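You operate a simulated robot arm through the tools that you are given. There is no shell and no other tool. Be economical: measure what you need, move in short steps, check, and stop when the job is done.

You are at the controls of a simulated robot arm. One attempt, no reset.

## Task
Damp the synthetic napkin with two puffs and leave it in the press.
Fine: on the drawer first, blue bottle, then drawer shut and wheel to PRESS.

Only the result counts: the job must be done as asked and must still hold three seconds after the hand-in. Knocking over, shifting, dropping, spilling or breaking anything else fails it.

## Robot
A 7-joint arm with a two-finger parallel gripper, fixed in place. Base frame: the origin is at the foot of the arm, x ahead of it, y to its left, z up; the work surface is at about z = 0. Lengths are in m, angles in degrees, forces in N, time in s.
With the tool pointing down near the work surface it reaches from about 0.24 to 0.62 m from the base axis. Its first joint turns from -66.0 to 66.0 degrees. Payload 2.6 kg.
The TCP is the grasp point between the finger pads, 0.03 m short of the fingertips. In the tool frame z runs along the fingers and y along their closing line. Largest opening 0.094 m; finger width 0.028, thickness 0.01; the body of the gripper, 0.05 by 0.096 m, starts 0.055 m behind the TCP.
Orientation is told as [roll, pitch, yaw] about the base's x, y, z axes, in that order, counted from this pose: with the fingers straight down and closing along the base's y, the tool's x points along the base's -x, its y along +y and its z along -z.

## Interface
- The arm moves only by the tool nudge_tool. Its argument "plan" is a list of rows, each a list of 7 numbers: the shift along the tool's x, y, z in m, then the turn, a rotation vector about the tool's x, y, z in degrees, then the gripper command, from -1 (shut) to 1 (fully open), values between in proportion. In form: [[dx, dy, dz, ax, ay, az, hand], ...]. A call has 1 to 12 rows; each row shifts and turns the commanded pose from where the row before left it, along the tool's axes as they then stand. Rows are played at 5 a second. More than 0.05 m and 8.6 degrees between two rows, or a gripper value outside its range, and nothing of the call is played. A pose out of reach is approached as far as the arm can. The call stops where the force on the tool passes 40 N (or 10 N more than at its start, if that is more) or the arm is blocked; 0.2 s more then pass. Each finger travels about 0.072 m/s and halts on what it meets, pressing with about 37 N; the grip force reading is that of the motor and also rises with nothing between the fingers. The clock runs only during rows and for 0.2 s after the last one: add rows that do not move to give the fingers time. The reply holds the time, the measured pose of the TCP, the force on the tool along the base axes, the opening and the grip force, in the units named above and with some noise.
- Cameras (640 x 400 px; columns grow to the right, rows downward): "scene" is fixed at [0.0385, 0.4393, 0.5754]; the picture's right is [-0.71, -0.70, 0.00], its down [-0.36, 0.36, -0.86] and it looks along [0.61, -0.61, -0.51] (base axes); focal length 269 px, centre (320, 200). "wrist" rides on the gripper at [-0.037, 0, -0.058] in the tool frame; the picture's right is [0.00, -1.00, 0.00], its down [0.97, 0.00, -0.24] and it looks along [0.24, 0.00, 0.97] (tool axes); focal length 218 px, centre (320, 200).
- get_image(camera): a new picture of that camera. The clock stands still meanwhile.
- point_at(camera, pixels): for up to 12 pixels [column, row] of the newest picture of that camera ("zoom" is the newest enlarged one), the place [x, y, z] in the base frame of the surface seen there, good to about 0.002 m, but the place of the scene camera against the robot may be out by one fixed shift of up to 0.012 m in any direction. The clock stands still meanwhile.
- enlarge(camera, box): a new picture of the part [left, top, right, bottom] of that camera's present view, enlarged. The clock stands still meanwhile.
- job_done(): hands the job in; it is judged then, once.

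Go step by step. Measure first, check grasps and placings, and put right what went wrong. The budget is 80 turns and 34 pictures, counting those below and the enlarged ones. Unless the task says otherwise, let go and move clear before handing in, and close with one line.

The tools are called by a JSON object that holds its "api" and its "payload". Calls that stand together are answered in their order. nudge_tool: Moves the arm, as the interface text tells. Its arguments: {"type":"object","properties":{"plan":{"type":"array"}},"required":["plan"]} The other tools are called the same way: get_image (camera) takes a picture; point_at (camera, pixels) gives the place of the surface under pixels of a picture; enlarge (camera, box) takes an enlarged picture of a part of a camera's view; job_done () hands the job in.

At the start:

```text
clock: 0.0
position: [0.2844, 0.0777, 0.4455]
tool_rot: [0.0, 0.0, -0.1]
wrist_force: [-0.3, 0.0, 0.4]
gripper_width: 0.0938
finger_force: 0.1
```

scene: 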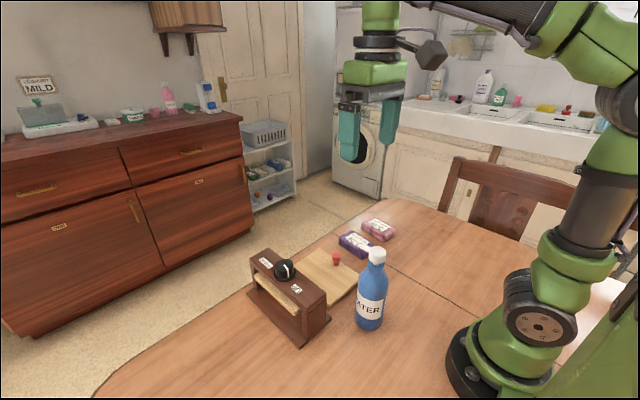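
wrist: 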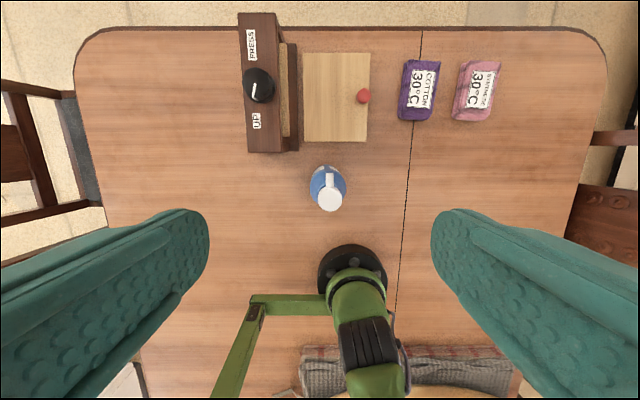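

The wrist view shows the press at (270,85), its drawer board with red knob at (335,95), the bottle at (328,188), the cotton napkin at (418,90) and the synthetic one at (476,90). I'll enlarge these and measure them.

{"api": "enlarge", "payload": {"camera": "wrist", "box": [220, 0, 520, 220]}}

{"api": "enlarge", "payload": {"camera": "scene", "box": [230, 200, 430, 350]}}

{"api": "point_at", "payload": {"camera": "wrist", "pixels": [[476, 90], [462, 118], [492, 118], [418, 90], [364, 96], [305, 54], [369, 54], [305, 140], [366, 141], [258, 86], [331, 200], [328, 178]]}}

{"api": "point_at", "payload": {"camera": "scene", "pixels": [[377, 252], [371, 300], [336, 258], [379, 228], [284, 268], [291, 290], [320, 275], [265, 263], [354, 240], [300, 330]]}}

```text
1.82 times, centred on (370, 110) of wrist
```

zoom: 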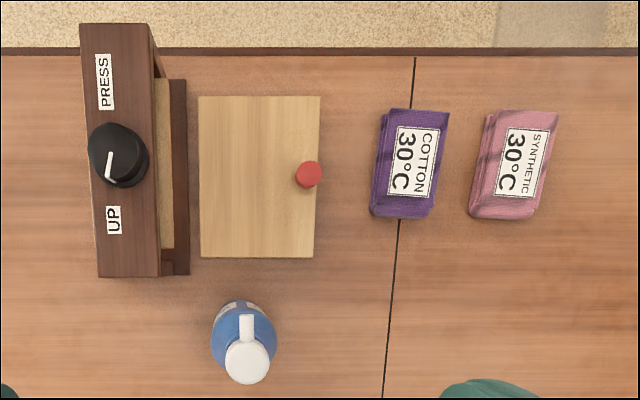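

```text
2.67 times, centred on (330, 275) of scene
```

zoom: 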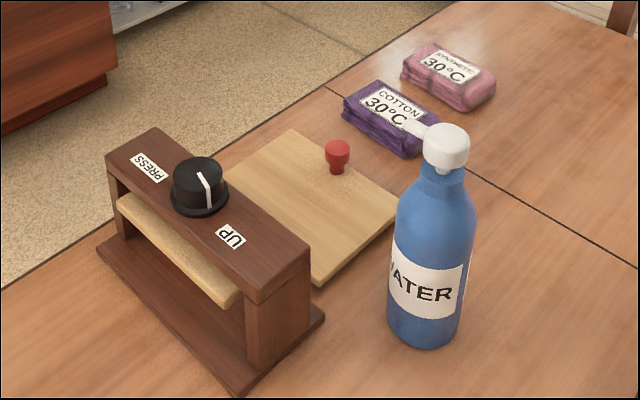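

```text
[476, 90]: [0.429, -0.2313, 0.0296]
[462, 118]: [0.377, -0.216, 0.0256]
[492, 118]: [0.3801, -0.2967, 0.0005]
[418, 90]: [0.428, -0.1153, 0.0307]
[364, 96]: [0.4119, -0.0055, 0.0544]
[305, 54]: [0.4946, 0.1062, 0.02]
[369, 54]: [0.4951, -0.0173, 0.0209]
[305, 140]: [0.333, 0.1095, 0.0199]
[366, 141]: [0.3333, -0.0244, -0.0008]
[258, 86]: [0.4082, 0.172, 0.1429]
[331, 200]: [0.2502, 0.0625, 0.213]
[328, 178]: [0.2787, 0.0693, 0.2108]
```

```text
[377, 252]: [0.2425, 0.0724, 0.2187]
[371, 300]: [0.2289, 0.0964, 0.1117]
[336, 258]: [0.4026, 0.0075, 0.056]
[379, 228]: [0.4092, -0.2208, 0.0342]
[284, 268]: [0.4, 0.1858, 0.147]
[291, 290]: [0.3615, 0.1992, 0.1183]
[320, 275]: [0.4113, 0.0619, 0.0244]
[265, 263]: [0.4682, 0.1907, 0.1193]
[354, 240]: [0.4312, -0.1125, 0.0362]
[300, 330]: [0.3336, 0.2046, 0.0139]
```

The wheel pointer faces UP, and the bottle nozzle faces +x towards the drawer. Next I'll measure the pink napkin edges, the press and the bottle cap, and read the sign on the dresser.

{"api": "enlarge", "payload": {"camera": "scene", "box": [0, 60, 240, 210]}}

{"api": "point_at", "payload": {"camera": "wrist", "pixels": [[464, 90], [456, 90], [490, 90], [494, 90], [497, 64], [470, 64], [472, 119], [282, 100], [292, 100], [275, 100], [275, 60], [330, 186]]}}

{"api": "enlarge", "payload": {"camera": "scene", "box": [340, 230, 420, 280]}}

```text
2.67 times, centred on (120, 135) of scene
```

zoom: 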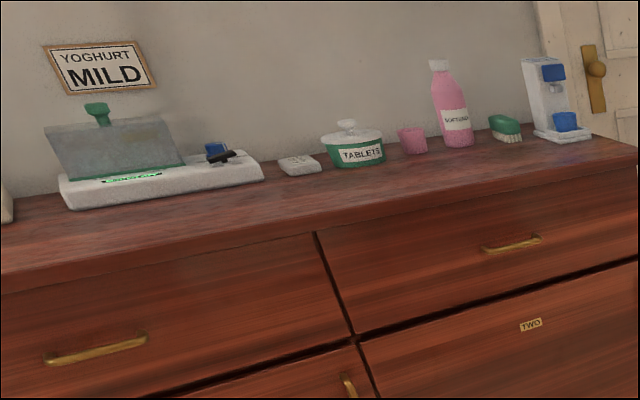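

```text
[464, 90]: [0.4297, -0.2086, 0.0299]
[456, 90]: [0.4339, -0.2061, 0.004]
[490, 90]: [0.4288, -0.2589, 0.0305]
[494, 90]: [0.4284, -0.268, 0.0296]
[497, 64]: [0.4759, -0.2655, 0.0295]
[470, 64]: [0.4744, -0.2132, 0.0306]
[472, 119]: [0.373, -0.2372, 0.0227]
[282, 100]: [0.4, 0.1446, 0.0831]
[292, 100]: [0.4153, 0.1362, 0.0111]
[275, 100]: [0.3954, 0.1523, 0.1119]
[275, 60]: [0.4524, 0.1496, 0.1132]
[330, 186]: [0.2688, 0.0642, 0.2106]
```

```text
8.00 times, centred on (380, 255) of scene
```

zoom: 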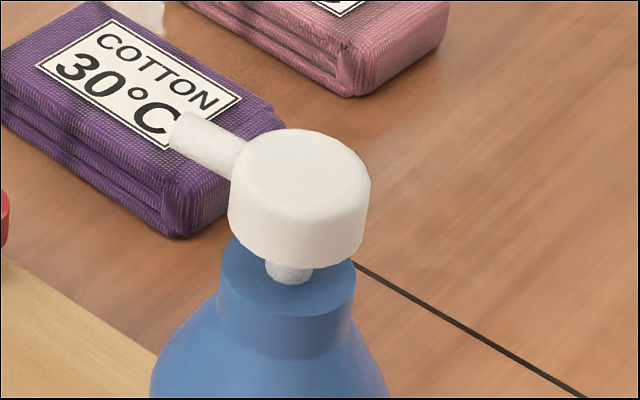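

The napkin is centred near (0.427, -0.237), about 0.065 wide, with its top at z 0.03. I'll move above it with the fingers open.

{"api": "nudge_tool", "payload": {"plan": [[-0.0178, -0.0393, 0.02, 0, 0, 0, 1], [-0.0178, -0.0393, 0.02, 0, 0, 0, 1], [-0.0178, -0.0393, 0.02, 0, 0, 0, 1], [-0.0178, -0.0393, 0.02, 0, 0, 0, 1], [-0.0178, -0.0393, 0.02, 0, 0, 0, 1], [-0.0178, -0.0393, 0.02, 0, 0, 0, 1], [-0.0178, -0.0393, 0.02, 0, 0, 0, 1], [-0.0178, -0.0393, 0.02, 0, 0, 0, 1], [0, 0, 0.045, 0, 0, 0, 1], [0, 0, 0.045, 0, 0, 0, 1], [0, 0, 0.045, 0, 0, 0, 1], [0, 0, 0, 0, 0, 0, 1]]}}

{"api": "get_image", "payload": {"camera": "wrist"}}

```text
clock: 2.6
position: [0.43, -0.234, 0.1489]
tool_rot: [-0.1, 0.1, 0.0]
wrist_force: [0.8, 0.3, -0.1]
gripper_width: 0.094
finger_force: 0.0
```

```text
27 pictures are left
```

wrist: 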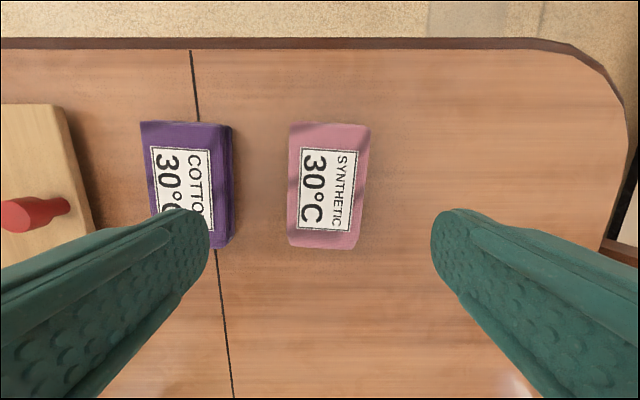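

The napkin sits between the fingers, roughly at (328,185), and looks slightly skewed. I'll measure its edges from here.

{"api": "point_at", "payload": {"camera": "wrist", "pixels": [[291, 128], [368, 128], [290, 240], [356, 244], [291, 185], [360, 185], [325, 126], [325, 246], [230, 128], [229, 240]]}}

```text
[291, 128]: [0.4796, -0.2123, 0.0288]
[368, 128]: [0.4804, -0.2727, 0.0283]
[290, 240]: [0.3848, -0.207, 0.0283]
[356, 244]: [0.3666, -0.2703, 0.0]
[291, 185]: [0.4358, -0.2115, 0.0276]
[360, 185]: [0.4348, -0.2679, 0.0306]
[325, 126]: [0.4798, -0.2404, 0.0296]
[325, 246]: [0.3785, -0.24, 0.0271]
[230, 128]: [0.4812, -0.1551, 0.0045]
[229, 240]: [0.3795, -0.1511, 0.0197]
```

The napkin centre is (0.428, -0.239) with about -3.5° of yaw. I'll align, lower to z≈0.035 and close.

{"api": "nudge_tool", "payload": {"plan": [[0.002, -0.005, 0, 0, 0, 3.5, 1], [0, 0, 0.04, 0, 0, 0, 1], [0, 0, 0.04, 0, 0, 0, 1], [0, 0, 0.034, 0, 0, 0, 1], [0, 0, 0, 0, 0, 0, 1], [0, 0, 0, 0, 0, 0, -0.2], [0, 0, 0, 0, 0, 0, -0.2], [0, 0, 0, 0, 0, 0, -0.2], [0, 0, 0, 0, 0, 0, -0.2]]}}

```text
clock: 4.6
position: [0.4266, -0.2409, 0.0348]
tool_rot: [0.0, 0.0, -3.5]
wrist_force: [0.1, 0.3, -0.2]
gripper_width: 0.0641
finger_force: 36.6
```

Gripped at 0.064 with 36.6 N. I'll lift, straighten the yaw and carry it above the drawer at y≈0.060.

{"api": "nudge_tool", "payload": {"plan": [[0, 0, -0.045, 0, 0, 0, -0.2], [0, 0, -0.045, 0, 0, -3.5, -0.2], [0.0017, 0.0376, 0, 0, 0, 0, -0.2], [0.0017, 0.0376, 0, 0, 0, 0, -0.2], [0.0017, 0.0376, 0, 0, 0, 0, -0.2], [0.0017, 0.0376, 0, 0, 0, 0, -0.2], [0.0017, 0.0376, 0, 0, 0, 0, -0.2], [0.0017, 0.0376, 0, 0, 0, 0, -0.2], [0.0017, 0.0376, 0, 0, 0, 0, -0.2], [0.0017, 0.0376, 0, 0, 0, 0, -0.2], [0, 0, 0, 0, 0, 0, -0.2]]}}

{"api": "get_image", "payload": {"camera": "wrist"}}

{"api": "get_image", "payload": {"camera": "scene"}}

```text
clock: 7.0
position: [0.4129, 0.0606, 0.1253]
tool_rot: [0.0, 0.0, 0.0]
wrist_force: [0.2, -0.3, -1.1]
gripper_width: 0.0635
finger_force: 37.3
```

```text
26 pictures are left
```

wrist: 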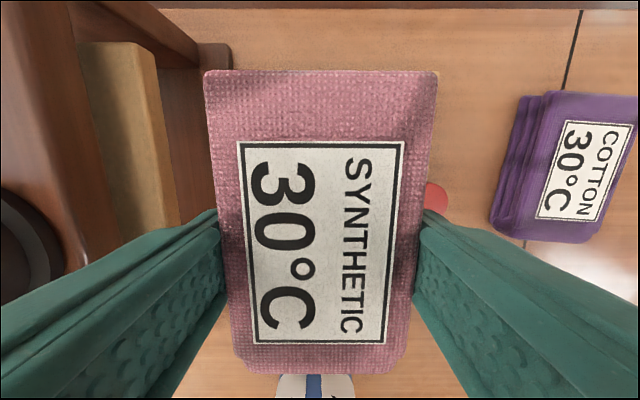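

```text
25 pictures are left
```

scene: 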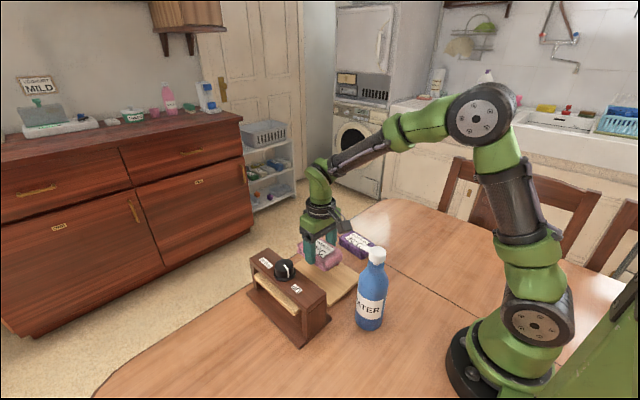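

The napkin is held squarely over the drawer, clear of the knob at (435,200). I'll lower it to z≈0.056 and open part-way.

{"api": "nudge_tool", "payload": {"plan": [[0, 0, 0.035, 0, 0, 0, -0.2], [0, 0, 0.025, 0, 0, 0, -0.2], [0, 0, 0.009, 0, 0, 0, -0.2], [0, 0, 0, 0, 0, 0, -0.2], [0, 0, 0, 0, 0, 0, 0.65], [0, 0, 0, 0, 0, 0, 0.65], [0, 0, -0.04, 0, 0, 0, 0.65], [0, 0, -0.045, 0, 0, 0, 0.65], [0, 0, -0.045, 0, 0, 0, 0.65], [0, 0, -0.045, 0, 0, 0, 0.65], [0, 0, 0, 0, 0, 0, 0.65]]}}

{"api": "get_image", "payload": {"camera": "wrist"}}

```text
clock: 9.4
position: [0.4129, 0.0588, 0.2319]
tool_rot: [-0.1, 0.0, 0.1]
wrist_force: [-0.2, 0.0, -0.1]
gripper_width: 0.0777
finger_force: 0.0
```

```text
24 pictures are left
```

wrist: 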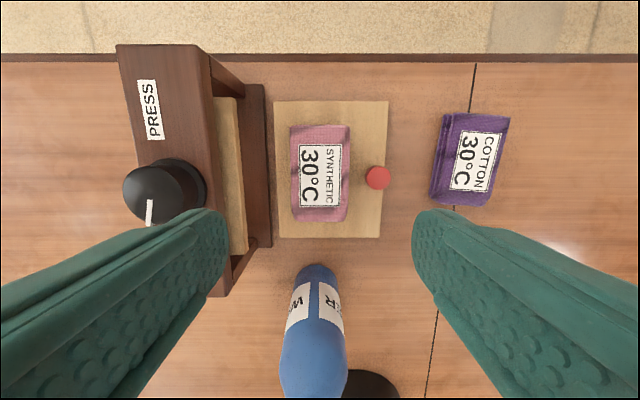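

The napkin is on the drawer at (320,172), clear of the knob. Now I'll rise, shut the fingers, move over the bottle and look for the cap centre.

{"api": "nudge_tool", "payload": {"plan": [[0, 0, -0.045, 0, 0, 0, 0.65], [0, 0, -0.045, 0, 0, 0, 0], [0.04, 0, 0, 0, 0, 0, -0.6], [0.04, 0.001, 0, 0, 0, 0, -1], [0.04, 0.001, 0, 0, 0, 0, -1], [0.04, 0.001, 0, 0, 0, 0, -1], [0, 0, 0, 0, 0, 0, -1], [0, 0, 0, 0, 0, 0, -1]]}}

{"api": "get_image", "payload": {"camera": "wrist"}}

{"api": "point_at", "payload": {"camera": "scene", "pixels": [[336, 258]]}}

```text
clock: 11.2
position: [0.2528, 0.0622, 0.322]
tool_rot: [0.1, 0.0, 0.0]
wrist_force: [0.9, -0.2, -0.7]
gripper_width: 0.0002
finger_force: 32.8
```

```text
23 pictures are left
```

wrist: 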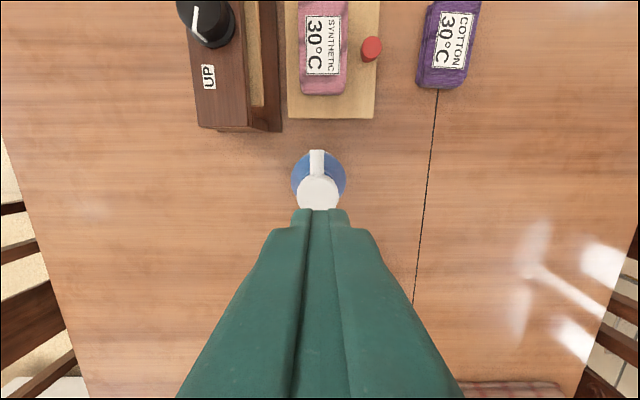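

```text
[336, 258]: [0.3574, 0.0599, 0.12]
```

{"api": "point_at", "payload": {"camera": "wrist", "pixels": [[318, 178], [318, 190], [300, 192], [335, 192], [318, 204], [303, 204], [333, 204], [317, 153], [317, 170]]}}

{"api": "enlarge", "payload": {"camera": "wrist", "box": [270, 140, 370, 220]}}

```text
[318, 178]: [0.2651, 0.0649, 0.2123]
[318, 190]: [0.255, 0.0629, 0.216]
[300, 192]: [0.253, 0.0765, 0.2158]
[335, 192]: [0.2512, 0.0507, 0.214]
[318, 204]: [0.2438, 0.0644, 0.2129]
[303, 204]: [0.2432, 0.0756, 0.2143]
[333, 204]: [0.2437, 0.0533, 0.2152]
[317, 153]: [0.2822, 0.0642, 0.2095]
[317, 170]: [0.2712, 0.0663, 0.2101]
```

```text
5.00 times, centred on (320, 180) of wrist
```

zoom: 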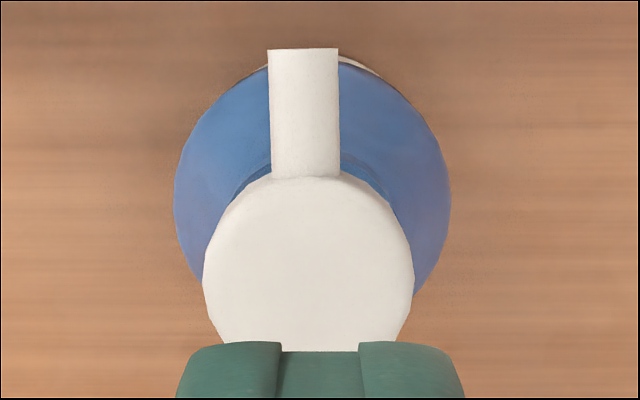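

The cap is centred at about (0.252, 0.064) with its top at z≈0.215, and the stem is visible under it, so it is a pump head. With the fingers shut, I'll come down to just above it and then feel for contact.

{"api": "nudge_tool", "payload": {"plan": [[0.0005, 0.0015, 0.035, 0, 0, 0, -1], [0, 0, 0.033, 0, 0, 0, -1], [0, 0, 0, 0, 0, 0, -1], [0, 0, 0.003, 0, 0, 0, -1], [0, 0, 0.003, 0, 0, 0, -1], [0, 0, 0.002, 0, 0, 0, -1], [0, 0, 0, 0, 0, 0, -1]]}}

{"api": "enlarge", "payload": {"camera": "scene", "box": [280, 220, 420, 310]}}

```text
clock: 12.8
position: [0.2528, 0.0642, 0.247]
tool_rot: [-0.1, 0.0, 0.0]
wrist_force: [-0.7, 0.1, -0.1]
gripper_width: 0.0
finger_force: 32.6
```

```text
4.44 times, centred on (350, 265) of scene
```

zoom: 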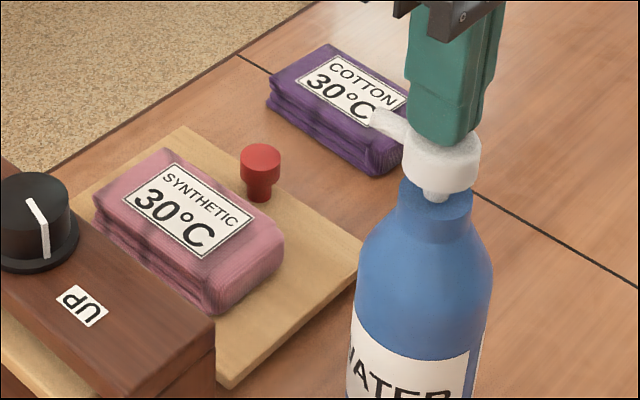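

The tips are just above the cap with no force yet. I'll press in small steps and watch the force.

{"api": "nudge_tool", "payload": {"plan": [[0, 0, 0.002, 0, 0, 0, -1], [0, 0, 0.002, 0, 0, 0, -1], [0, 0, 0.002, 0, 0, 0, -1], [0, 0, 0, 0, 0, 0, -1]]}}

```text
clock: 13.8
position: [0.2515, 0.0638, 0.2407]
tool_rot: [0.1, 0.0, 0.0]
wrist_force: [0.2, -1.2, 1.9]
gripper_width: 0.0001
finger_force: 32.8
```

{"api": "nudge_tool", "payload": {"plan": [[0, 0, 0.002, 0, 0, 0, -1], [0, 0, 0.002, 0, 0, 0, -1], [0, 0, 0, 0, 0, 0, -1]]}}

{"api": "enlarge", "payload": {"camera": "scene", "box": [280, 220, 420, 310]}}

```text
clock: 14.6
position: [0.2517, 0.0622, 0.2369]
tool_rot: [0.0, 0.0, 0.1]
wrist_force: [0.1, -0.3, 3.4]
gripper_width: 0.0001
finger_force: 32.6
```

```text
4.44 times, centred on (350, 265) of scene
```

zoom: 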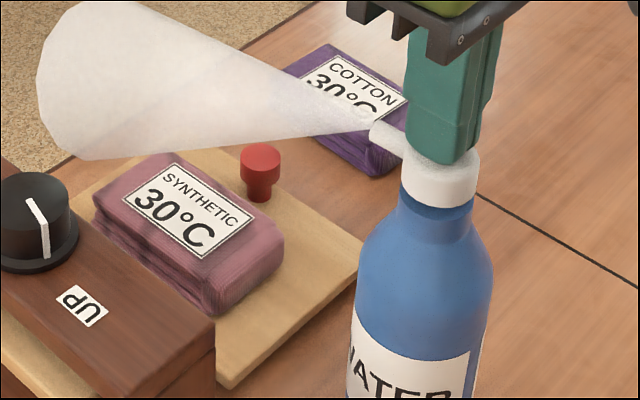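

A spray cone came out over the napkin at 3.4 N, and the napkin looks darker: one puff. I'll let the head rise fully and check.

{"api": "nudge_tool", "payload": {"plan": [[0, 0, -0.005, 0, 0, 0, -1], [0, 0, -0.01, 0, 0, 0, -1], [0, 0, -0.005, 0, 0, 0, -1], [0, 0, 0, 0, 0, 0, -1], [0, 0, 0, 0, 0, 0, -1]]}}

{"api": "enlarge", "payload": {"camera": "scene", "box": [280, 220, 420, 310]}}

```text
clock: 15.8
position: [0.2511, 0.0633, 0.2555]
tool_rot: [0.1, -0.1, 0.0]
wrist_force: [-0.1, 1.0, -0.2]
gripper_width: 0.0
finger_force: 33.4
```

```text
4.44 times, centred on (350, 265) of scene
```

zoom: 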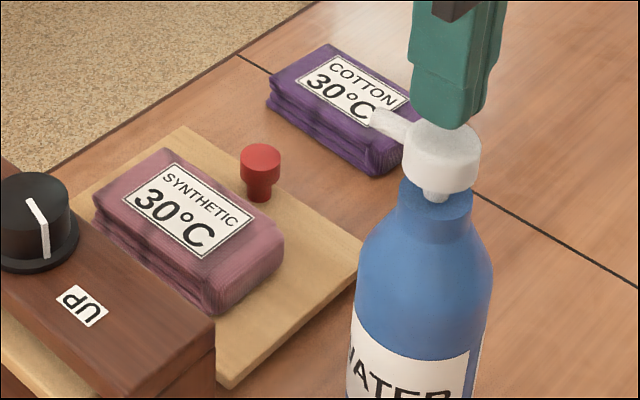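

The pump head is back up and the napkin is darker than before. Now the second press, to the same depth.

{"api": "nudge_tool", "payload": {"plan": [[0, 0, 0.008, 0, 0, 0, -1], [0, 0, 0.003, 0, 0, 0, -1], [0, 0, 0.002, 0, 0, 0, -1], [0, 0, 0.002, 0, 0, 0, -1], [0, 0, 0.002, 0, 0, 0, -1], [0, 0, 0.002, 0, 0, 0, -1], [0, 0, 0, 0, 0, 0, -1]]}}

{"api": "enlarge", "payload": {"camera": "scene", "box": [280, 220, 420, 310]}}

```text
clock: 17.4
position: [0.2521, 0.0641, 0.2377]
tool_rot: [0.0, 0.0, -0.1]
wrist_force: [0.5, 0.2, 3.6]
gripper_width: 0.0
finger_force: 33.3
```

```text
4.44 times, centred on (350, 265) of scene
```

zoom: 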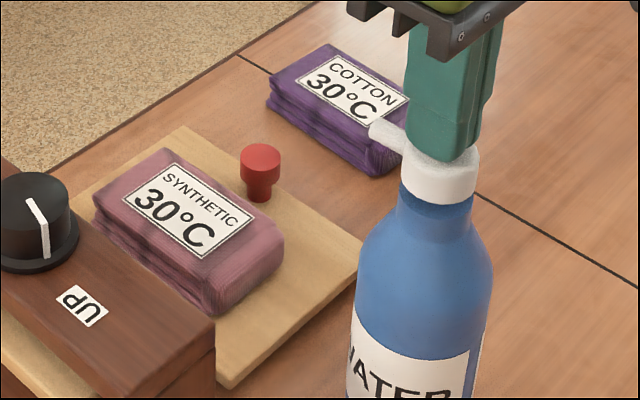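

No cone is visible, and this press is about 1 mm shallower than the first (0.2377 against 0.2369). Going 1 mm deeper without releasing can't add an extra puff.

{"api": "nudge_tool", "payload": {"plan": [[0, 0, 0.001, 0, 0, 0, -1]]}}

{"api": "enlarge", "payload": {"camera": "scene", "box": [280, 220, 420, 310]}}

```text
clock: 17.8
position: [0.2512, 0.0633, 0.2357]
tool_rot: [0.0, -0.1, 0.0]
wrist_force: [-0.1, 0.9, 3.2]
gripper_width: 0.0
finger_force: 33.1
```

```text
4.44 times, centred on (350, 265) of scene
```

zoom: 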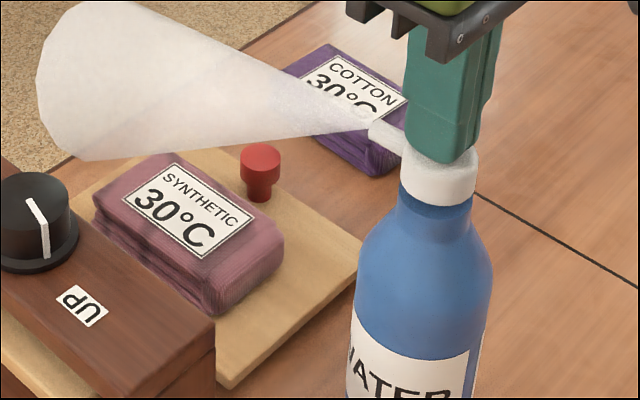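

The second puff came out and the napkin is darker again. I'll release straight up, travel to the knob's -y side at height, and then turn the tool 90°.

{"api": "nudge_tool", "payload": {"plan": [[0, 0, -0.045, 0, 0, 0, -1], [0, 0, -0.045, 0, 0, 0, -1], [0, 0, 0, 0, 0, 0, -1], [-0.0324, -0.0232, 0, 0, 0, 0, -1], [-0.0324, -0.0232, 0, 0, 0, 0, -1], [-0.0324, -0.0232, 0, 0, 0, 0, -1], [-0.0324, -0.0232, 0, 0, 0, 0, -1], [-0.0324, -0.0232, 0, 0, 0, 0, -1], [0, 0, 0, 0, 0, 0, -1]]}}

{"api": "nudge_tool", "payload": {"plan": [[0, 0, 0, 0, 0, 8.2, -1], [0, 0, 0, 0, 0, 8.2, -1], [0, 0, 0, 0, 0, 8.2, -1], [0, 0, 0, 0, 0, 8.2, -1], [0, 0, 0, 0, 0, 8.2, -1], [0, 0, 0, 0, 0, 8.2, -1], [0, 0, 0, 0, 0, 8.2, -1], [0, 0, 0, 0, 0, 8.2, -1], [0, 0, 0, 0, 0, 8.2, -1], [0, 0, 0, 0, 0, 8.2, -1], [0, 0, 0, 0, 0, 8, -1], [0, 0, 0, 0, 0, 0, -1]]}}

{"api": "get_image", "payload": {"camera": "wrist"}}

```text
clock: 19.8
position: [0.4128, -0.0514, 0.3264]
tool_rot: [0.0, 0.0, 0.0]
wrist_force: [0.4, -0.2, 0.8]
gripper_width: 0.0001
finger_force: 32.7
```

```text
clock: 22.4
position: [0.4143, -0.0513, 0.3257]
tool_rot: [0.0, -0.1, -90.1]
wrist_force: [-0.6, 0.3, 1.0]
gripper_width: 0.0
finger_force: 32.8
```

```text
16 pictures are left
```

wrist: 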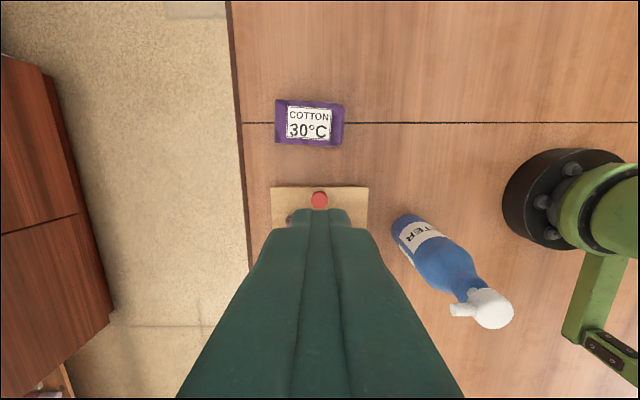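

The tool is turned, with the knob at (319,199) just ahead of the fingers. I'll descend to z≈0.04 on its -y side.

{"api": "nudge_tool", "payload": {"plan": [[0, 0, 0.047, 0, 0, 0, -1], [0, 0, 0.047, 0, 0, 0, -1], [0, 0, 0.047, 0, 0, 0, -1], [0, 0, 0.047, 0, 0, 0, -1], [0, 0, 0.047, 0, 0, 0, -1], [0, 0, 0.046, 0, 0, 0, -1], [0, 0, 0, 0, 0, 0, -1]]}}

{"api": "get_image", "payload": {"camera": "scene"}}

```text
clock: 24.0
position: [0.4125, -0.0514, 0.0451]
tool_rot: [0.0, 0.0, -90.0]
wrist_force: [0.1, -0.3, -0.2]
gripper_width: 0.0
finger_force: 33.0
```

```text
15 pictures are left
```

scene: 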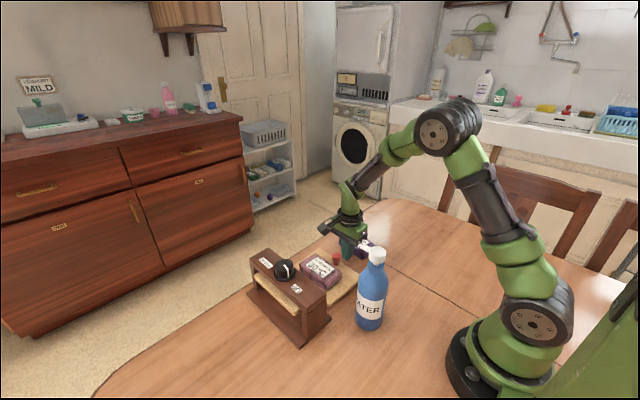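

The fingers are behind the knob and everything is still upright. I'll push along +y (tool x) gently.

{"api": "nudge_tool", "payload": {"plan": [[0.012, 0, 0, 0, 0, 0, -1], [0.01, 0, 0, 0, 0, 0, -1], [0.01, 0, 0, 0, 0, 0, -1], [0.01, 0, 0, 0, 0, 0, -1], [0.01, 0, 0, 0, 0, 0, -1], [0.01, 0, 0, 0, 0, 0, -1], [0.01, 0, 0, 0, 0, 0, -1], [0.01, 0, 0, 0, 0, 0, -1], [0.01, 0, 0, 0, 0, 0, -1], [0, 0, 0, 0, 0, 0, -1]]}}

{"api": "enlarge", "payload": {"camera": "scene", "box": [230, 210, 390, 350]}}

```text
clock: 26.2
position: [0.414, 0.0407, 0.044]
tool_rot: [0.0, 0.0, -90.1]
wrist_force: [0.8, 0.5, 0.0]
gripper_width: 0.0
finger_force: 32.8
```

```text
2.86 times, centred on (310, 280) of scene
```

zoom: 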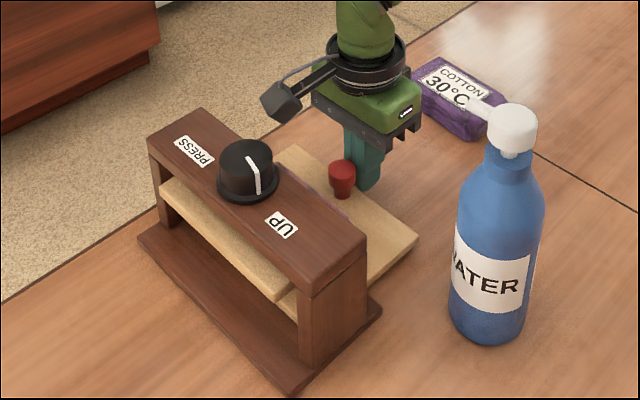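

The drawer has moved about 75 mm in with almost no force. Before going on I'll check where the dark bracket at zoom (283,105) is relative to the wheel.

{"api": "point_at", "payload": {"camera": "zoom", "pixels": [[283, 105], [272, 112], [285, 120], [325, 80], [245, 160], [345, 175], [365, 150], [360, 105], [330, 115], [415, 100], [395, 240], [320, 125]]}}

{"api": "get_image", "payload": {"camera": "wrist"}}

```text
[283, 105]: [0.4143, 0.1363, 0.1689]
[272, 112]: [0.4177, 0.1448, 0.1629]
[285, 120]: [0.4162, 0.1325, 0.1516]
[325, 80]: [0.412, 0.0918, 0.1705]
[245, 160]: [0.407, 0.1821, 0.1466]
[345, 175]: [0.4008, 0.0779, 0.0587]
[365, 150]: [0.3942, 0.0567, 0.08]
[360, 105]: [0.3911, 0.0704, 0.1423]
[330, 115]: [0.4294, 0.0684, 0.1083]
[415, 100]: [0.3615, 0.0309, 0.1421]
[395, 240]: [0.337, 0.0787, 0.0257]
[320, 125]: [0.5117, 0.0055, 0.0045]
```

```text
13 pictures are left
```

wrist: 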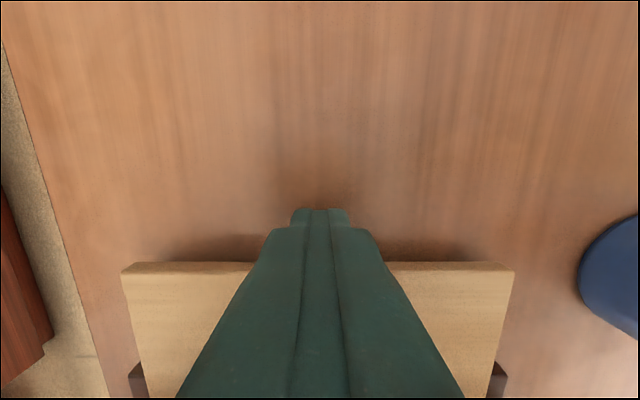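

That bracket hangs about 0.10 above the TCP and 0.1 ahead, so it would pass too close to the wheel top at z≈0.145. I'll back off, raise to z≈0.066 and push only on the knob, which leaves about 2 cm of clearance.

{"api": "nudge_tool", "payload": {"plan": [[-0.01, 0, 0, 0, 0, 0, -1], [0, 0, -0.022, 0, 0, 0, -1], [0, 0, 0, 0, 0, 0, -1], [0.012, 0, 0, 0, 0, 0, -1], [0.01, 0, 0, 0, 0, 0, -1], [0.01, 0, 0, 0, 0, 0, -1], [0.01, 0, 0, 0, 0, 0, -1], [0, 0, 0, 0, 0, 0, -1]]}}

{"api": "enlarge", "payload": {"camera": "scene", "box": [230, 210, 390, 350]}}

```text
clock: 28.0
position: [0.4127, 0.071, 0.0674]
tool_rot: [0.0, 0.1, -90.1]
wrist_force: [0.3, 0.0, -0.3]
gripper_width: 0.0001
finger_force: 33.0
```

```text
2.86 times, centred on (310, 280) of scene
```

zoom: 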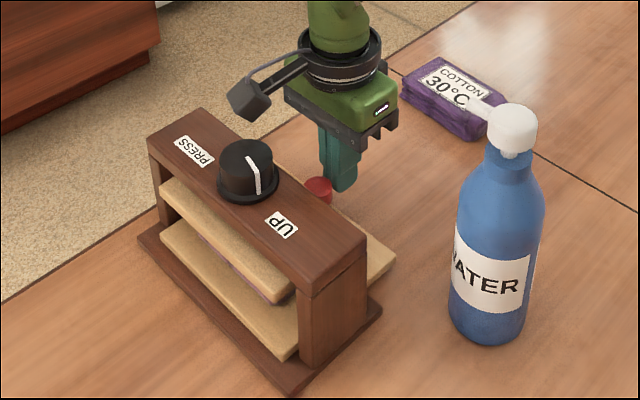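

The drawer slides in with the napkin under the plate, and the bracket is well above the wheel. I'll keep pushing in small steps until it stops.

{"api": "nudge_tool", "payload": {"plan": [[0.008, 0, 0, 0, 0, 0, -1], [0.008, 0, 0, 0, 0, 0, -1], [0.006, 0, 0, 0, 0, 0, -1], [0.004, 0, 0, 0, 0, 0, -1], [0, 0, 0, 0, 0, 0, -1]]}}

{"api": "enlarge", "payload": {"camera": "scene", "box": [230, 210, 390, 350]}}

```text
clock: 29.2
position: [0.4146, 0.0981, 0.0673]
tool_rot: [0.0, 0.0, -90.1]
wrist_force: [1.3, -9.1, 0.8]
gripper_width: 0.0
finger_force: 33.3
```

```text
2.86 times, centred on (310, 280) of scene
```

zoom: 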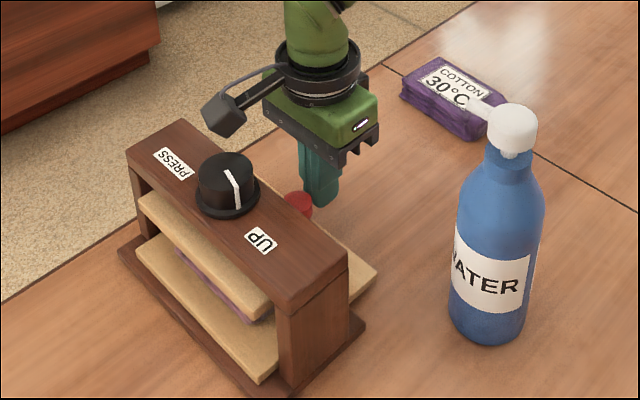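

The last push moved the whole press: the UP label went from zoom (281,224) to (260,240), about 25 mm in +y. The drawer must already have been home at y≈0.072. I'll back off, rise, and measure before putting the press back.

{"api": "nudge_tool", "payload": {"plan": [[-0.015, 0, 0, 0, 0, 0, -1], [-0.02, 0, 0, 0, 0, 0, -1], [-0.02, 0, 0, 0, 0, 0, -1], [0, 0, -0.045, 0, 0, 0, -1], [0, 0, -0.045, 0, 0, 0, -1], [0, 0, -0.045, 0, 0, 0, -1], [0, 0, -0.045, 0, 0, 0, -1], [0, 0, -0.045, 0, 0, 0, -1], [0, 0, -0.045, 0, 0, 0, -1], [0, 0, 0, 0, 0, 0, -1]]}}

{"api": "nudge_tool", "payload": {"plan": [[0, 0, 0, 0, 0, -8.2, -1], [0, 0, 0, 0, 0, -8.2, -1], [0, 0, 0, 0, 0, -8.2, -1], [0, 0, 0, 0, 0, -8.2, -1], [0, 0, 0, 0, 0, -8.2, -1], [0, 0, 0, 0, 0, -8.2, 0], [0, 0, 0, 0, 0, -8.2, 0.5], [0, 0, 0, 0, 0, -8.2, 1], [0, 0, 0, 0, 0, -8.2, 1], [0, 0, 0, 0, 0, -8.2, 1], [0, 0, 0, 0, 0, -8, 1], [0, 0, 0, 0, 0, 0, 1]]}}

```text
clock: 31.4
position: [0.4119, 0.0434, 0.3375]
tool_rot: [0.0, 0.1, -89.9]
wrist_force: [0.1, -0.1, 0.8]
gripper_width: 0.0
finger_force: 33.2
```

```text
clock: 34.0
position: [0.4131, 0.0426, 0.3379]
tool_rot: [-0.2, 0.0, 0.2]
wrist_force: [0.2, -0.1, 0.2]
gripper_width: 0.0943
finger_force: 0.0
```

Now I'll return to the exact start pose, so the picture can be compared pixel by pixel with the first one.

{"api": "nudge_tool", "payload": {"plan": [[0.0322, 0.0088, -0.027, 0, 0, 0, 1], [0.0322, 0.0088, -0.027, 0, 0, 0, 1], [0.0322, 0.0088, -0.027, 0, 0, 0, 1], [0.0322, 0.0088, -0.027, 0, 0, 0, 1], [0, 0, 0, 0, 0, 0, 1], [0, 0, 0, 0, 0, 0, 1]]}}

{"api": "enlarge", "payload": {"camera": "wrist", "box": [220, 0, 520, 220]}}

{"api": "enlarge", "payload": {"camera": "scene", "box": [230, 200, 430, 350]}}

```text
clock: 35.4
position: [0.2863, 0.0799, 0.4448]
tool_rot: [-0.1, 0.0, 0.0]
wrist_force: [0.1, -0.4, 0.1]
gripper_width: 0.0938
finger_force: 0.1
```

```text
1.82 times, centred on (370, 110) of wrist
```

zoom: 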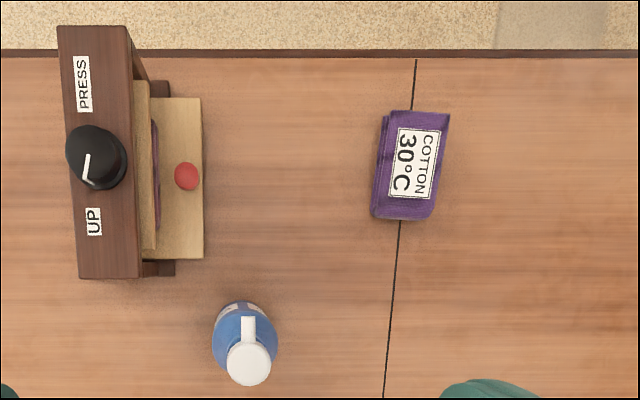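

```text
2.67 times, centred on (330, 275) of scene
```

zoom: 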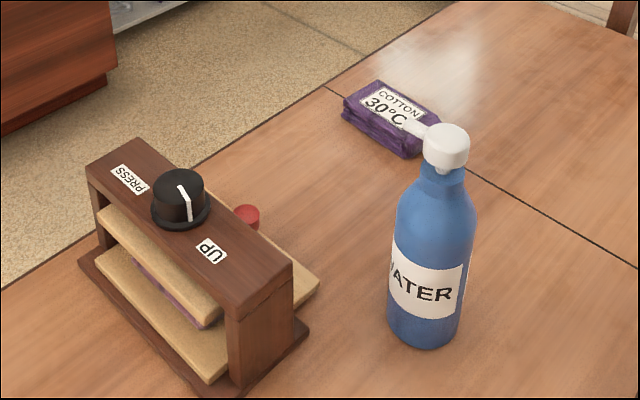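

The press has shifted about 19 mm in +y with little rotation, and the bottle and cotton napkin have not moved. I'll measure the press, drawer and knob to choose how to move it back.

{"api": "point_at", "payload": {"camera": "zoom", "pixels": [[150, 316], [145, 312], [140, 312], [180, 345], [110, 262], [205, 375], [200, 385], [245, 330], [268, 335], [150, 285], [245, 213], [310, 285]]}}

{"api": "get_image", "payload": {"camera": "wrist"}}

{"api": "point_at", "payload": {"camera": "wrist", "pixels": [[296, 97], [304, 97], [304, 138], [246, 86], [266, 130], [240, 135], [245, 121], [285, 140], [268, 50], [228, 30], [276, 97], [280, 97]]}}

```text
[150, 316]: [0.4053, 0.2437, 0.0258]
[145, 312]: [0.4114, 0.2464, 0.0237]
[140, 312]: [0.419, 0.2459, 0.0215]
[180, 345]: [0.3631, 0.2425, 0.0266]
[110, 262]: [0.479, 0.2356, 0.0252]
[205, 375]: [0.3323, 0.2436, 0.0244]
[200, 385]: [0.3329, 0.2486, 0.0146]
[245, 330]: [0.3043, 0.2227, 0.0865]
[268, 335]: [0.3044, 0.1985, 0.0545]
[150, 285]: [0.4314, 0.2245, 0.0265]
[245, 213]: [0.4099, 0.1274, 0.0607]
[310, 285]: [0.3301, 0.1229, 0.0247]
```

```text
8 pictures are left
```

wrist: 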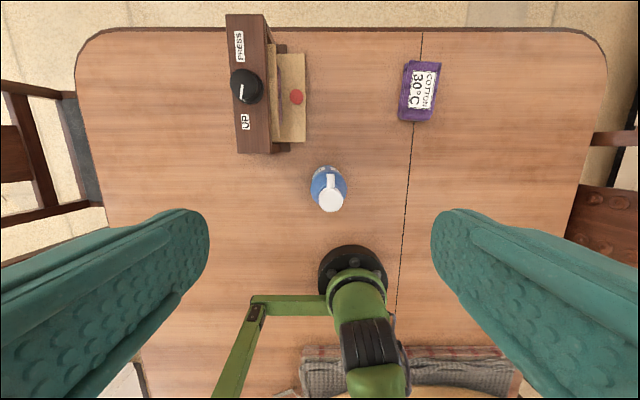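

```text
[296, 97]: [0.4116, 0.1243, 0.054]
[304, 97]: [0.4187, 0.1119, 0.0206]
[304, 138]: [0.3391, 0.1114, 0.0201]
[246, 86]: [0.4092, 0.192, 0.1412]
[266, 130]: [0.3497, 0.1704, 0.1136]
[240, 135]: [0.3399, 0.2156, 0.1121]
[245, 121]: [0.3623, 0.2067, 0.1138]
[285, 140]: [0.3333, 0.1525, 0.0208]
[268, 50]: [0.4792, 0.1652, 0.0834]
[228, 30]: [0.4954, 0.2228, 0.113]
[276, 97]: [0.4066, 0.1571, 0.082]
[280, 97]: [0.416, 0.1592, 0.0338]
```

The drawer is shut: the knob-to-wheel distance is now 0.068, the board is flush at the back and the napkin is under the plate. The wheel is at (0.409, 0.192) and was at 0.172. I'll straddle the wheel, grip the roof (y 0.168–0.219) and drag the press back about 19.5 mm.

{"api": "nudge_tool", "payload": {"plan": [[-0.0205, 0.01885, 0.0325, 0, 0, 0, 1], [-0.0205, 0.01885, 0.0325, 0, 0, 0, 1], [-0.0205, 0.01885, 0.0325, 0, 0, 0, 1], [-0.0205, 0.01885, 0.0325, 0, 0, 0, 1], [-0.0205, 0.01885, 0.0325, 0, 0, 0, 1], [-0.0205, 0.01885, 0.0325, 0, 0, 0, 1], [0, 0, 0, 0, 0, 0, 1], [0, 0, 0.03, 0, 0, 0, 1], [0, 0, 0, 0, 0, 0, 1]]}}

{"api": "get_image", "payload": {"camera": "wrist"}}

{"api": "point_at", "payload": {"camera": "wrist", "pixels": [[320, 190], [300, 190], [340, 190], [250, 150], [280, 150], [350, 150], [380, 150], [365, 150], [320, 60], [290, 60], [360, 60], [320, 250]]}}

```text
clock: 37.4
position: [0.4089, 0.1907, 0.2181]
tool_rot: [0.0, 0.0, 0.1]
wrist_force: [-0.3, -0.2, -0.1]
gripper_width: 0.0941
finger_force: 0.0
```

```text
7 pictures are left
```

wrist: 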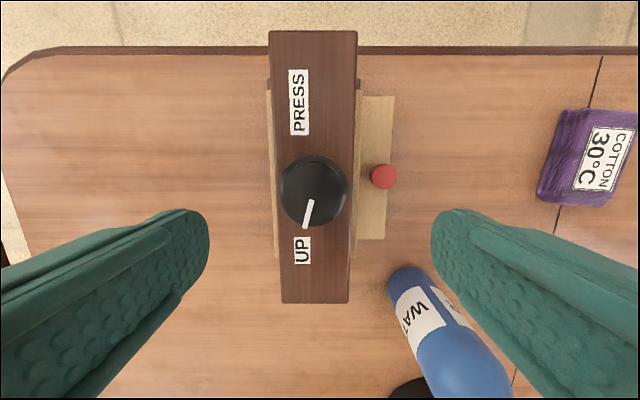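

```text
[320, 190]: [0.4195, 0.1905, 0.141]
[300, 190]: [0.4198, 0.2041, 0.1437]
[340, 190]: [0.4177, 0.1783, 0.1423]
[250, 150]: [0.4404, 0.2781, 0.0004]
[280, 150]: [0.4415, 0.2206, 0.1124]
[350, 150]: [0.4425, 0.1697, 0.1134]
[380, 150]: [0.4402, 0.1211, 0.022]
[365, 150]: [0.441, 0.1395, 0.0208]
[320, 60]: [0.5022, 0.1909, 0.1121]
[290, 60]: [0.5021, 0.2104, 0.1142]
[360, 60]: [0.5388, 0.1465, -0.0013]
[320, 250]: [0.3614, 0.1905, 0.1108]
```

The roof spans y 0.166–0.224 (centre 0.195), and the wheel is about 0.041 across, so the fingers clear it. I'll lower to z 0.121 and grip the roof sides.

{"api": "nudge_tool", "payload": {"plan": [[-0.002, 0.003, 0.035, 0, 0, 0, 1], [0, 0, 0.035, 0, 0, 0, 1], [0, 0, 0.026, 0, 0, 0, 1], [0, 0, 0, 0, 0, 0, 1], [0, 0, 0, 0, 0, 0, 0.3], [0, 0, 0, 0, 0, 0, 0], [0, 0, 0, 0, 0, 0, -0.2], [0, 0, 0, 0, 0, 0, -0.2]]}}

```text
clock: 39.2
position: [0.4087, 0.1931, 0.1234]
tool_rot: [0.0, 0.0, 0.1]
wrist_force: [-1.9, 7.3, -0.2]
gripper_width: 0.0599
finger_force: 37.3
```

The roof is gripped at 0.060 width. I'll drag slowly by 19.5 mm in -y.

{"api": "nudge_tool", "payload": {"plan": [[0, -0.002, 0, 0, 0, 0, -0.2], [0, -0.002, 0, 0, 0, 0, -0.2], [0, -0.002, 0, 0, 0, 0, -0.2], [0, -0.002, 0, 0, 0, 0, -0.2], [0, -0.002, 0, 0, 0, 0, -0.2], [0, -0.002, 0, 0, 0, 0, -0.2], [0, -0.002, 0, 0, 0, 0, -0.2], [0, -0.002, 0, 0, 0, 0, -0.2], [0, -0.002, 0, 0, 0, 0, -0.2], [0, -0.0015, 0, 0, 0, 0, -0.2], [0, 0, 0, 0, 0, 0, -0.2]]}}

{"api": "enlarge", "payload": {"camera": "scene", "box": [230, 200, 430, 350]}}

```text
clock: 41.6
position: [0.4084, 0.1749, 0.1234]
tool_rot: [0.0, 0.1, 0.0]
wrist_force: [-0.5, 3.8, 0.2]
gripper_width: 0.0596
finger_force: 37.0
```

```text
2.67 times, centred on (330, 275) of scene
```

zoom: 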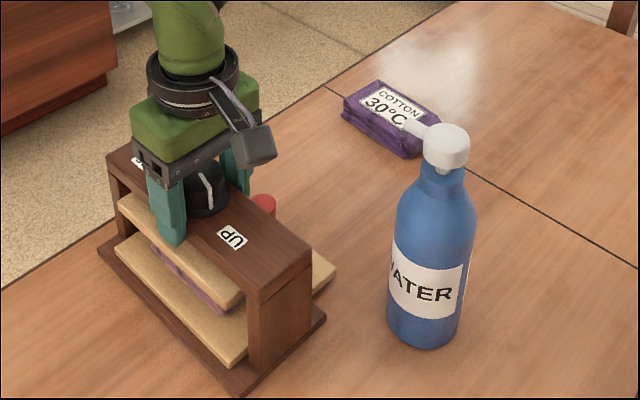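

The press is back: UP is at (231,237) against (230,236) originally, and the roof corner at (311,245) against (310,245). I'll release, rise and locate the wheel precisely.

{"api": "nudge_tool", "payload": {"plan": [[0, 0, 0, 0, 0, 0, 0.5], [0, 0, 0, 0, 0, 0, 1], [0, 0, 0, 0, 0, 0, 1], [0, 0, 0, 0, 0, 0, 1], [0, 0, -0.04, 0, 0, 0, 1], [0, 0, -0.04, 0, 0, 0, 1], [0, 0, -0.03, 0, 0, 0, 1], [0, 0, 0, 0, 0, 0, 1]]}}

{"api": "enlarge", "payload": {"camera": "wrist", "box": [260, 60, 420, 260]}}

```text
clock: 43.4
position: [0.4077, 0.1727, 0.2334]
tool_rot: [0.0, 0.1, 0.1]
wrist_force: [-0.4, 0.0, -0.1]
gripper_width: 0.0939
finger_force: 0.0
```

```text
2.00 times, centred on (340, 160) of wrist
```

zoom: 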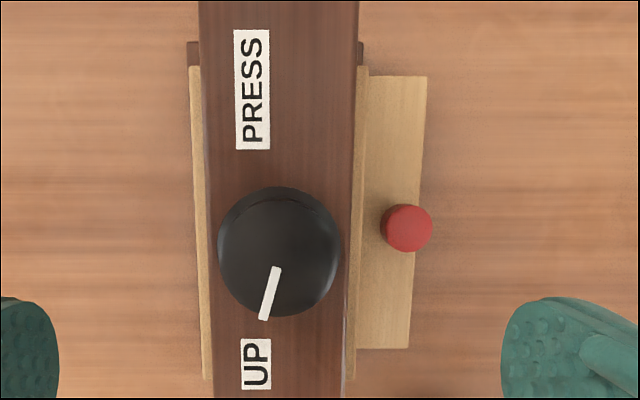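

The wheel's top face is centred near zoom (279,256), with the pointer running to (263,320). I'll read exact positions.

{"api": "point_at", "payload": {"camera": "zoom", "pixels": [[279, 256], [222, 256], [336, 256], [279, 310], [279, 205], [279, 194], [279, 189], [263, 316], [276, 270], [257, 365], [252, 90], [406, 228]]}}

```text
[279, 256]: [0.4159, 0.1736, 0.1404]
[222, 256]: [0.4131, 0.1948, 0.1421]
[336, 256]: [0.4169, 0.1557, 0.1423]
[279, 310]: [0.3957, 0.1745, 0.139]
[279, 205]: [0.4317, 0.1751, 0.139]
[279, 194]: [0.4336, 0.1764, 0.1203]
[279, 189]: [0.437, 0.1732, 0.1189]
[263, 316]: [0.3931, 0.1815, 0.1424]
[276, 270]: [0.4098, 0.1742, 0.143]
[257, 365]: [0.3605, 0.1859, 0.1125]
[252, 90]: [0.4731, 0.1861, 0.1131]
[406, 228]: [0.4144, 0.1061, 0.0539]
```

The wheel centre is (0.4135, 0.175), radius 0.0205, and the knob is still 0.069 from it, so the drawer is shut. I'll centre over the wheel and turn to yaw +70 before gripping, leaving room for the clockwise turn to PRESS.

{"api": "nudge_tool", "payload": {"plan": [[-0.005, 0.0015, 0, 0, 0, 0, 1], [0, 0, 0, 0, 0, -8, 1], [0, 0, 0, 0, 0, -8, 1], [0, 0, 0, 0, 0, -8, 1], [0, 0, 0, 0, 0, -8, 1], [0, 0, 0, 0, 0, -8, 1], [0, 0, 0, 0, 0, -8, 1], [0, 0, 0, 0, 0, -8, 1], [0, 0, 0, 0, 0, -8, 1], [0, 0, 0, 0, 0, -6, 1], [0, 0, 0, 0, 0, 0, 1], [0, 0, 0, 0, 0, 0, 1]]}}

{"api": "nudge_tool", "payload": {"plan": [[0, 0, 0, 0, 0, 0, 1]]}}

{"api": "nudge_tool", "payload": {"plan": [[0, 0, 0, 0, 0, 0, 1]]}}

{"api": "nudge_tool", "payload": {"plan": [[0, 0, 0, 0, 0, 0, 1]]}}

```text
clock: 46.0
position: [0.4152, 0.176, 0.2346]
tool_rot: [-0.1, 0.0, 70.1]
wrist_force: [0.1, 0.3, -0.2]
gripper_width: 0.0943
finger_force: 0.1
```

```text
clock: 46.4
position: [0.4142, 0.1765, 0.2343]
tool_rot: [0.0, 0.1, 70.1]
wrist_force: [0.4, 0.2, -0.3]
gripper_width: 0.0939
finger_force: 0.1
```

```text
clock: 46.8
position: [0.4143, 0.1764, 0.2338]
tool_rot: [0.0, 0.0, 70.1]
wrist_force: [0.0, -0.6, 1.2]
gripper_width: 0.0941
finger_force: 0.0
```

```text
clock: 47.2
position: [0.4146, 0.1757, 0.2339]
tool_rot: [0.0, 0.0, 70.0]
wrist_force: [0.1, -0.2, -0.7]
gripper_width: 0.0941
finger_force: 0.0
```

The TCP is within about 1.5 mm of the wheel axis. I'll trim that, lower to z 0.150 (tips just above the roof) and close on the wheel.

{"api": "nudge_tool", "payload": {"plan": [[0.0014, 0.0007, 0.03, 0, 0, 0, 1], [0, 0, 0.03, 0, 0, 0, 1], [0, 0, 0.024, 0, 0, 0, 1], [0, 0, 0, 0, 0, 0, 0.3], [0, 0, 0, 0, 0, 0, 0], [0, 0, 0, 0, 0, 0, -0.3], [0, 0, 0, 0, 0, 0, -0.3], [0, 0, 0, 0, 0, 0, -0.3]]}}

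```text
clock: 49.0
position: [0.413, 0.1748, 0.1493]
tool_rot: [-0.1, 0.0, 70.0]
wrist_force: [6.3, -0.7, 0.3]
gripper_width: 0.0414
finger_force: 37.0
```

The wheel is gripped at 0.041 with a 6 N sideways load in +x, so I'll relieve it by 1 mm. Then I'll start turning clockwise in small steps.

{"api": "nudge_tool", "payload": {"plan": [[0, -0.001, 0, 0, 0, 0, -0.3], [0, 0, 0, 0, 0, 0, -0.3], [0, 0, 0, 0, 0, 5, -0.3], [0, 0, 0, 0, 0, 5, -0.3], [0, 0, 0, 0, 0, 5, -0.3], [0, 0, 0, 0, 0, 5, -0.3], [0, 0, 0, 0, 0, 5, -0.3], [0, 0, 0, 0, 0, 5, -0.3], [0, 0, 0, 0, 0, 0, -0.3]]}}

{"api": "enlarge", "payload": {"camera": "scene", "box": [230, 200, 430, 350]}}

```text
clock: 51.0
position: [0.4149, 0.1764, 0.1495]
tool_rot: [0.1, 0.1, 40.0]
wrist_force: [-7.6, 1.3, -0.2]
gripper_width: 0.0413
finger_force: 37.1
```

```text
2.67 times, centred on (330, 275) of scene
```

zoom: 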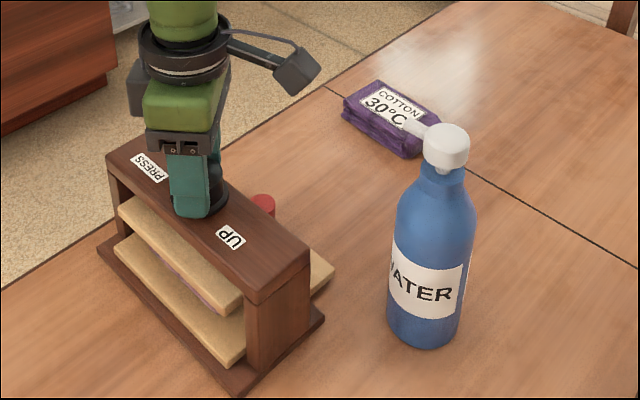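

The press hasn't moved (UP at (230,236)) and the plate appears to be lowering. I'll trim half a millimetre and keep turning.

{"api": "nudge_tool", "payload": {"plan": [[0.0004, 0.0003, 0, 0, 0, 5, -0.3], [0, 0, 0, 0, 0, 5, -0.3], [0, 0, 0, 0, 0, 5, -0.3], [0, 0, 0, 0, 0, 5, -0.3], [0, 0, 0, 0, 0, 5, -0.3], [0, 0, 0, 0, 0, 5, -0.3], [0, 0, 0, 0, 0, 5, -0.3], [0, 0, 0, 0, 0, 5, -0.3], [0, 0, 0, 0, 0, 5, -0.3], [0, 0, 0, 0, 0, 5, -0.3], [0, 0, 0, 0, 0, 5, -0.3], [0, 0, 0, 0, 0, 0, -0.3]]}}

```text
clock: 53.6
position: [0.4145, 0.1736, 0.1505]
tool_rot: [0.0, 0.0, -15.2]
wrist_force: [-6.4, -10.4, 9.7]
gripper_width: 0.0413
finger_force: 37.0
```

After 85° the force has grown to (-6, -10, +10) N. I'll look before continuing.

{"api": "enlarge", "payload": {"camera": "scene", "box": [230, 200, 430, 350]}}

```text
2.67 times, centred on (330, 275) of scene
```

zoom: 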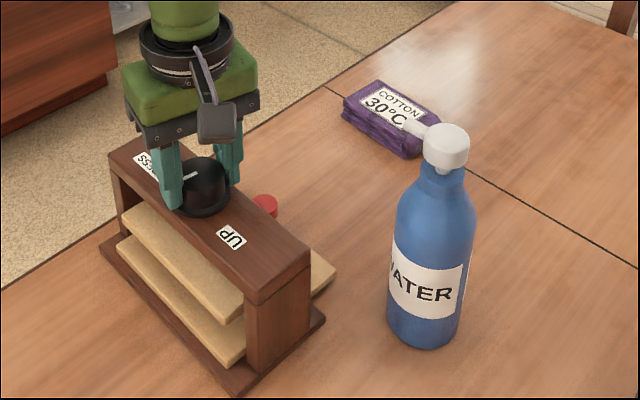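

The pointer now faces about +y and the plate is lower; the press's far end has moved only about 2 mm. I'll release to drop the built-up load and read the free pose.

{"api": "nudge_tool", "payload": {"plan": [[0, 0, 0, 0, 0, 0, 0], [0, 0, 0, 0, 0, 0, 0.4], [0, 0, 0, 0, 0, 0, 0.4]]}}

{"api": "nudge_tool", "payload": {"plan": [[0, 0, 0, 0, 0, 0, 0.4]]}}

{"api": "nudge_tool", "payload": {"plan": [[0, 0, 0, 0, 0, 0, 0.4]]}}

```text
clock: 54.4
position: [0.4147, 0.1745, 0.149]
tool_rot: [0.0, 0.0, -15.0]
wrist_force: [0.7, -0.8, -0.7]
gripper_width: 0.0657
finger_force: 0.0
```

```text
clock: 54.8
position: [0.4145, 0.1748, 0.1495]
tool_rot: [-0.1, -0.1, -14.9]
wrist_force: [-0.3, 0.3, 0.2]
gripper_width: 0.0656
finger_force: 0.0
```

```text
clock: 55.2
position: [0.4143, 0.1752, 0.1506]
tool_rot: [0.0, 0.0, -15.0]
wrist_force: [0.1, 0.1, 0.3]
gripper_width: 0.0658
finger_force: 0.1
```

The load is gone; the free pose is (0.4145, 0.175). I'll regrip here and turn the next 40°.

{"api": "nudge_tool", "payload": {"plan": [[0.0003, -0.0005, 0, 0, 0, 0, 0], [0, 0, 0, 0, 0, 0, -0.3], [0, 0, 0, 0, 0, 0, -0.3], [0, 0, 0, 0, 0, 5, -0.3], [0, 0, 0, 0, 0, 5, -0.3], [0, 0, 0, 0, 0, 5, -0.3], [0, 0, 0, 0, 0, 5, -0.3], [0, 0, 0, 0, 0, 5, -0.3], [0, 0, 0, 0, 0, 5, -0.3], [0, 0, 0, 0, 0, 5, -0.3], [0, 0, 0, 0, 0, 5, -0.3], [0, 0, 0, 0, 0, 0, -0.3]]}}

{"api": "enlarge", "payload": {"camera": "scene", "box": [230, 200, 430, 350]}}

```text
clock: 57.8
position: [0.4138, 0.1733, 0.1496]
tool_rot: [0.0, 0.0, -55.1]
wrist_force: [5.1, -0.1, 0.0]
gripper_width: 0.0412
finger_force: 37.2
```

```text
2.67 times, centred on (330, 275) of scene
```

zoom: 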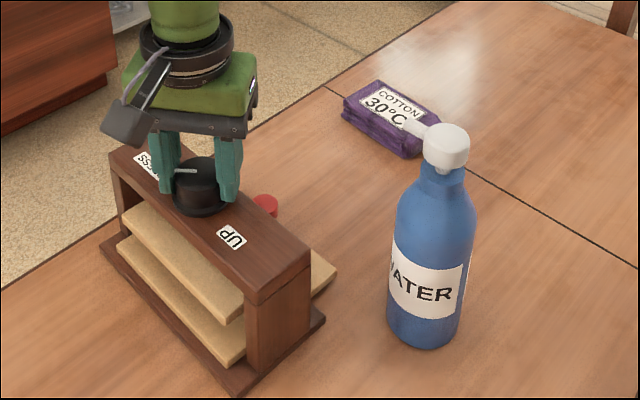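

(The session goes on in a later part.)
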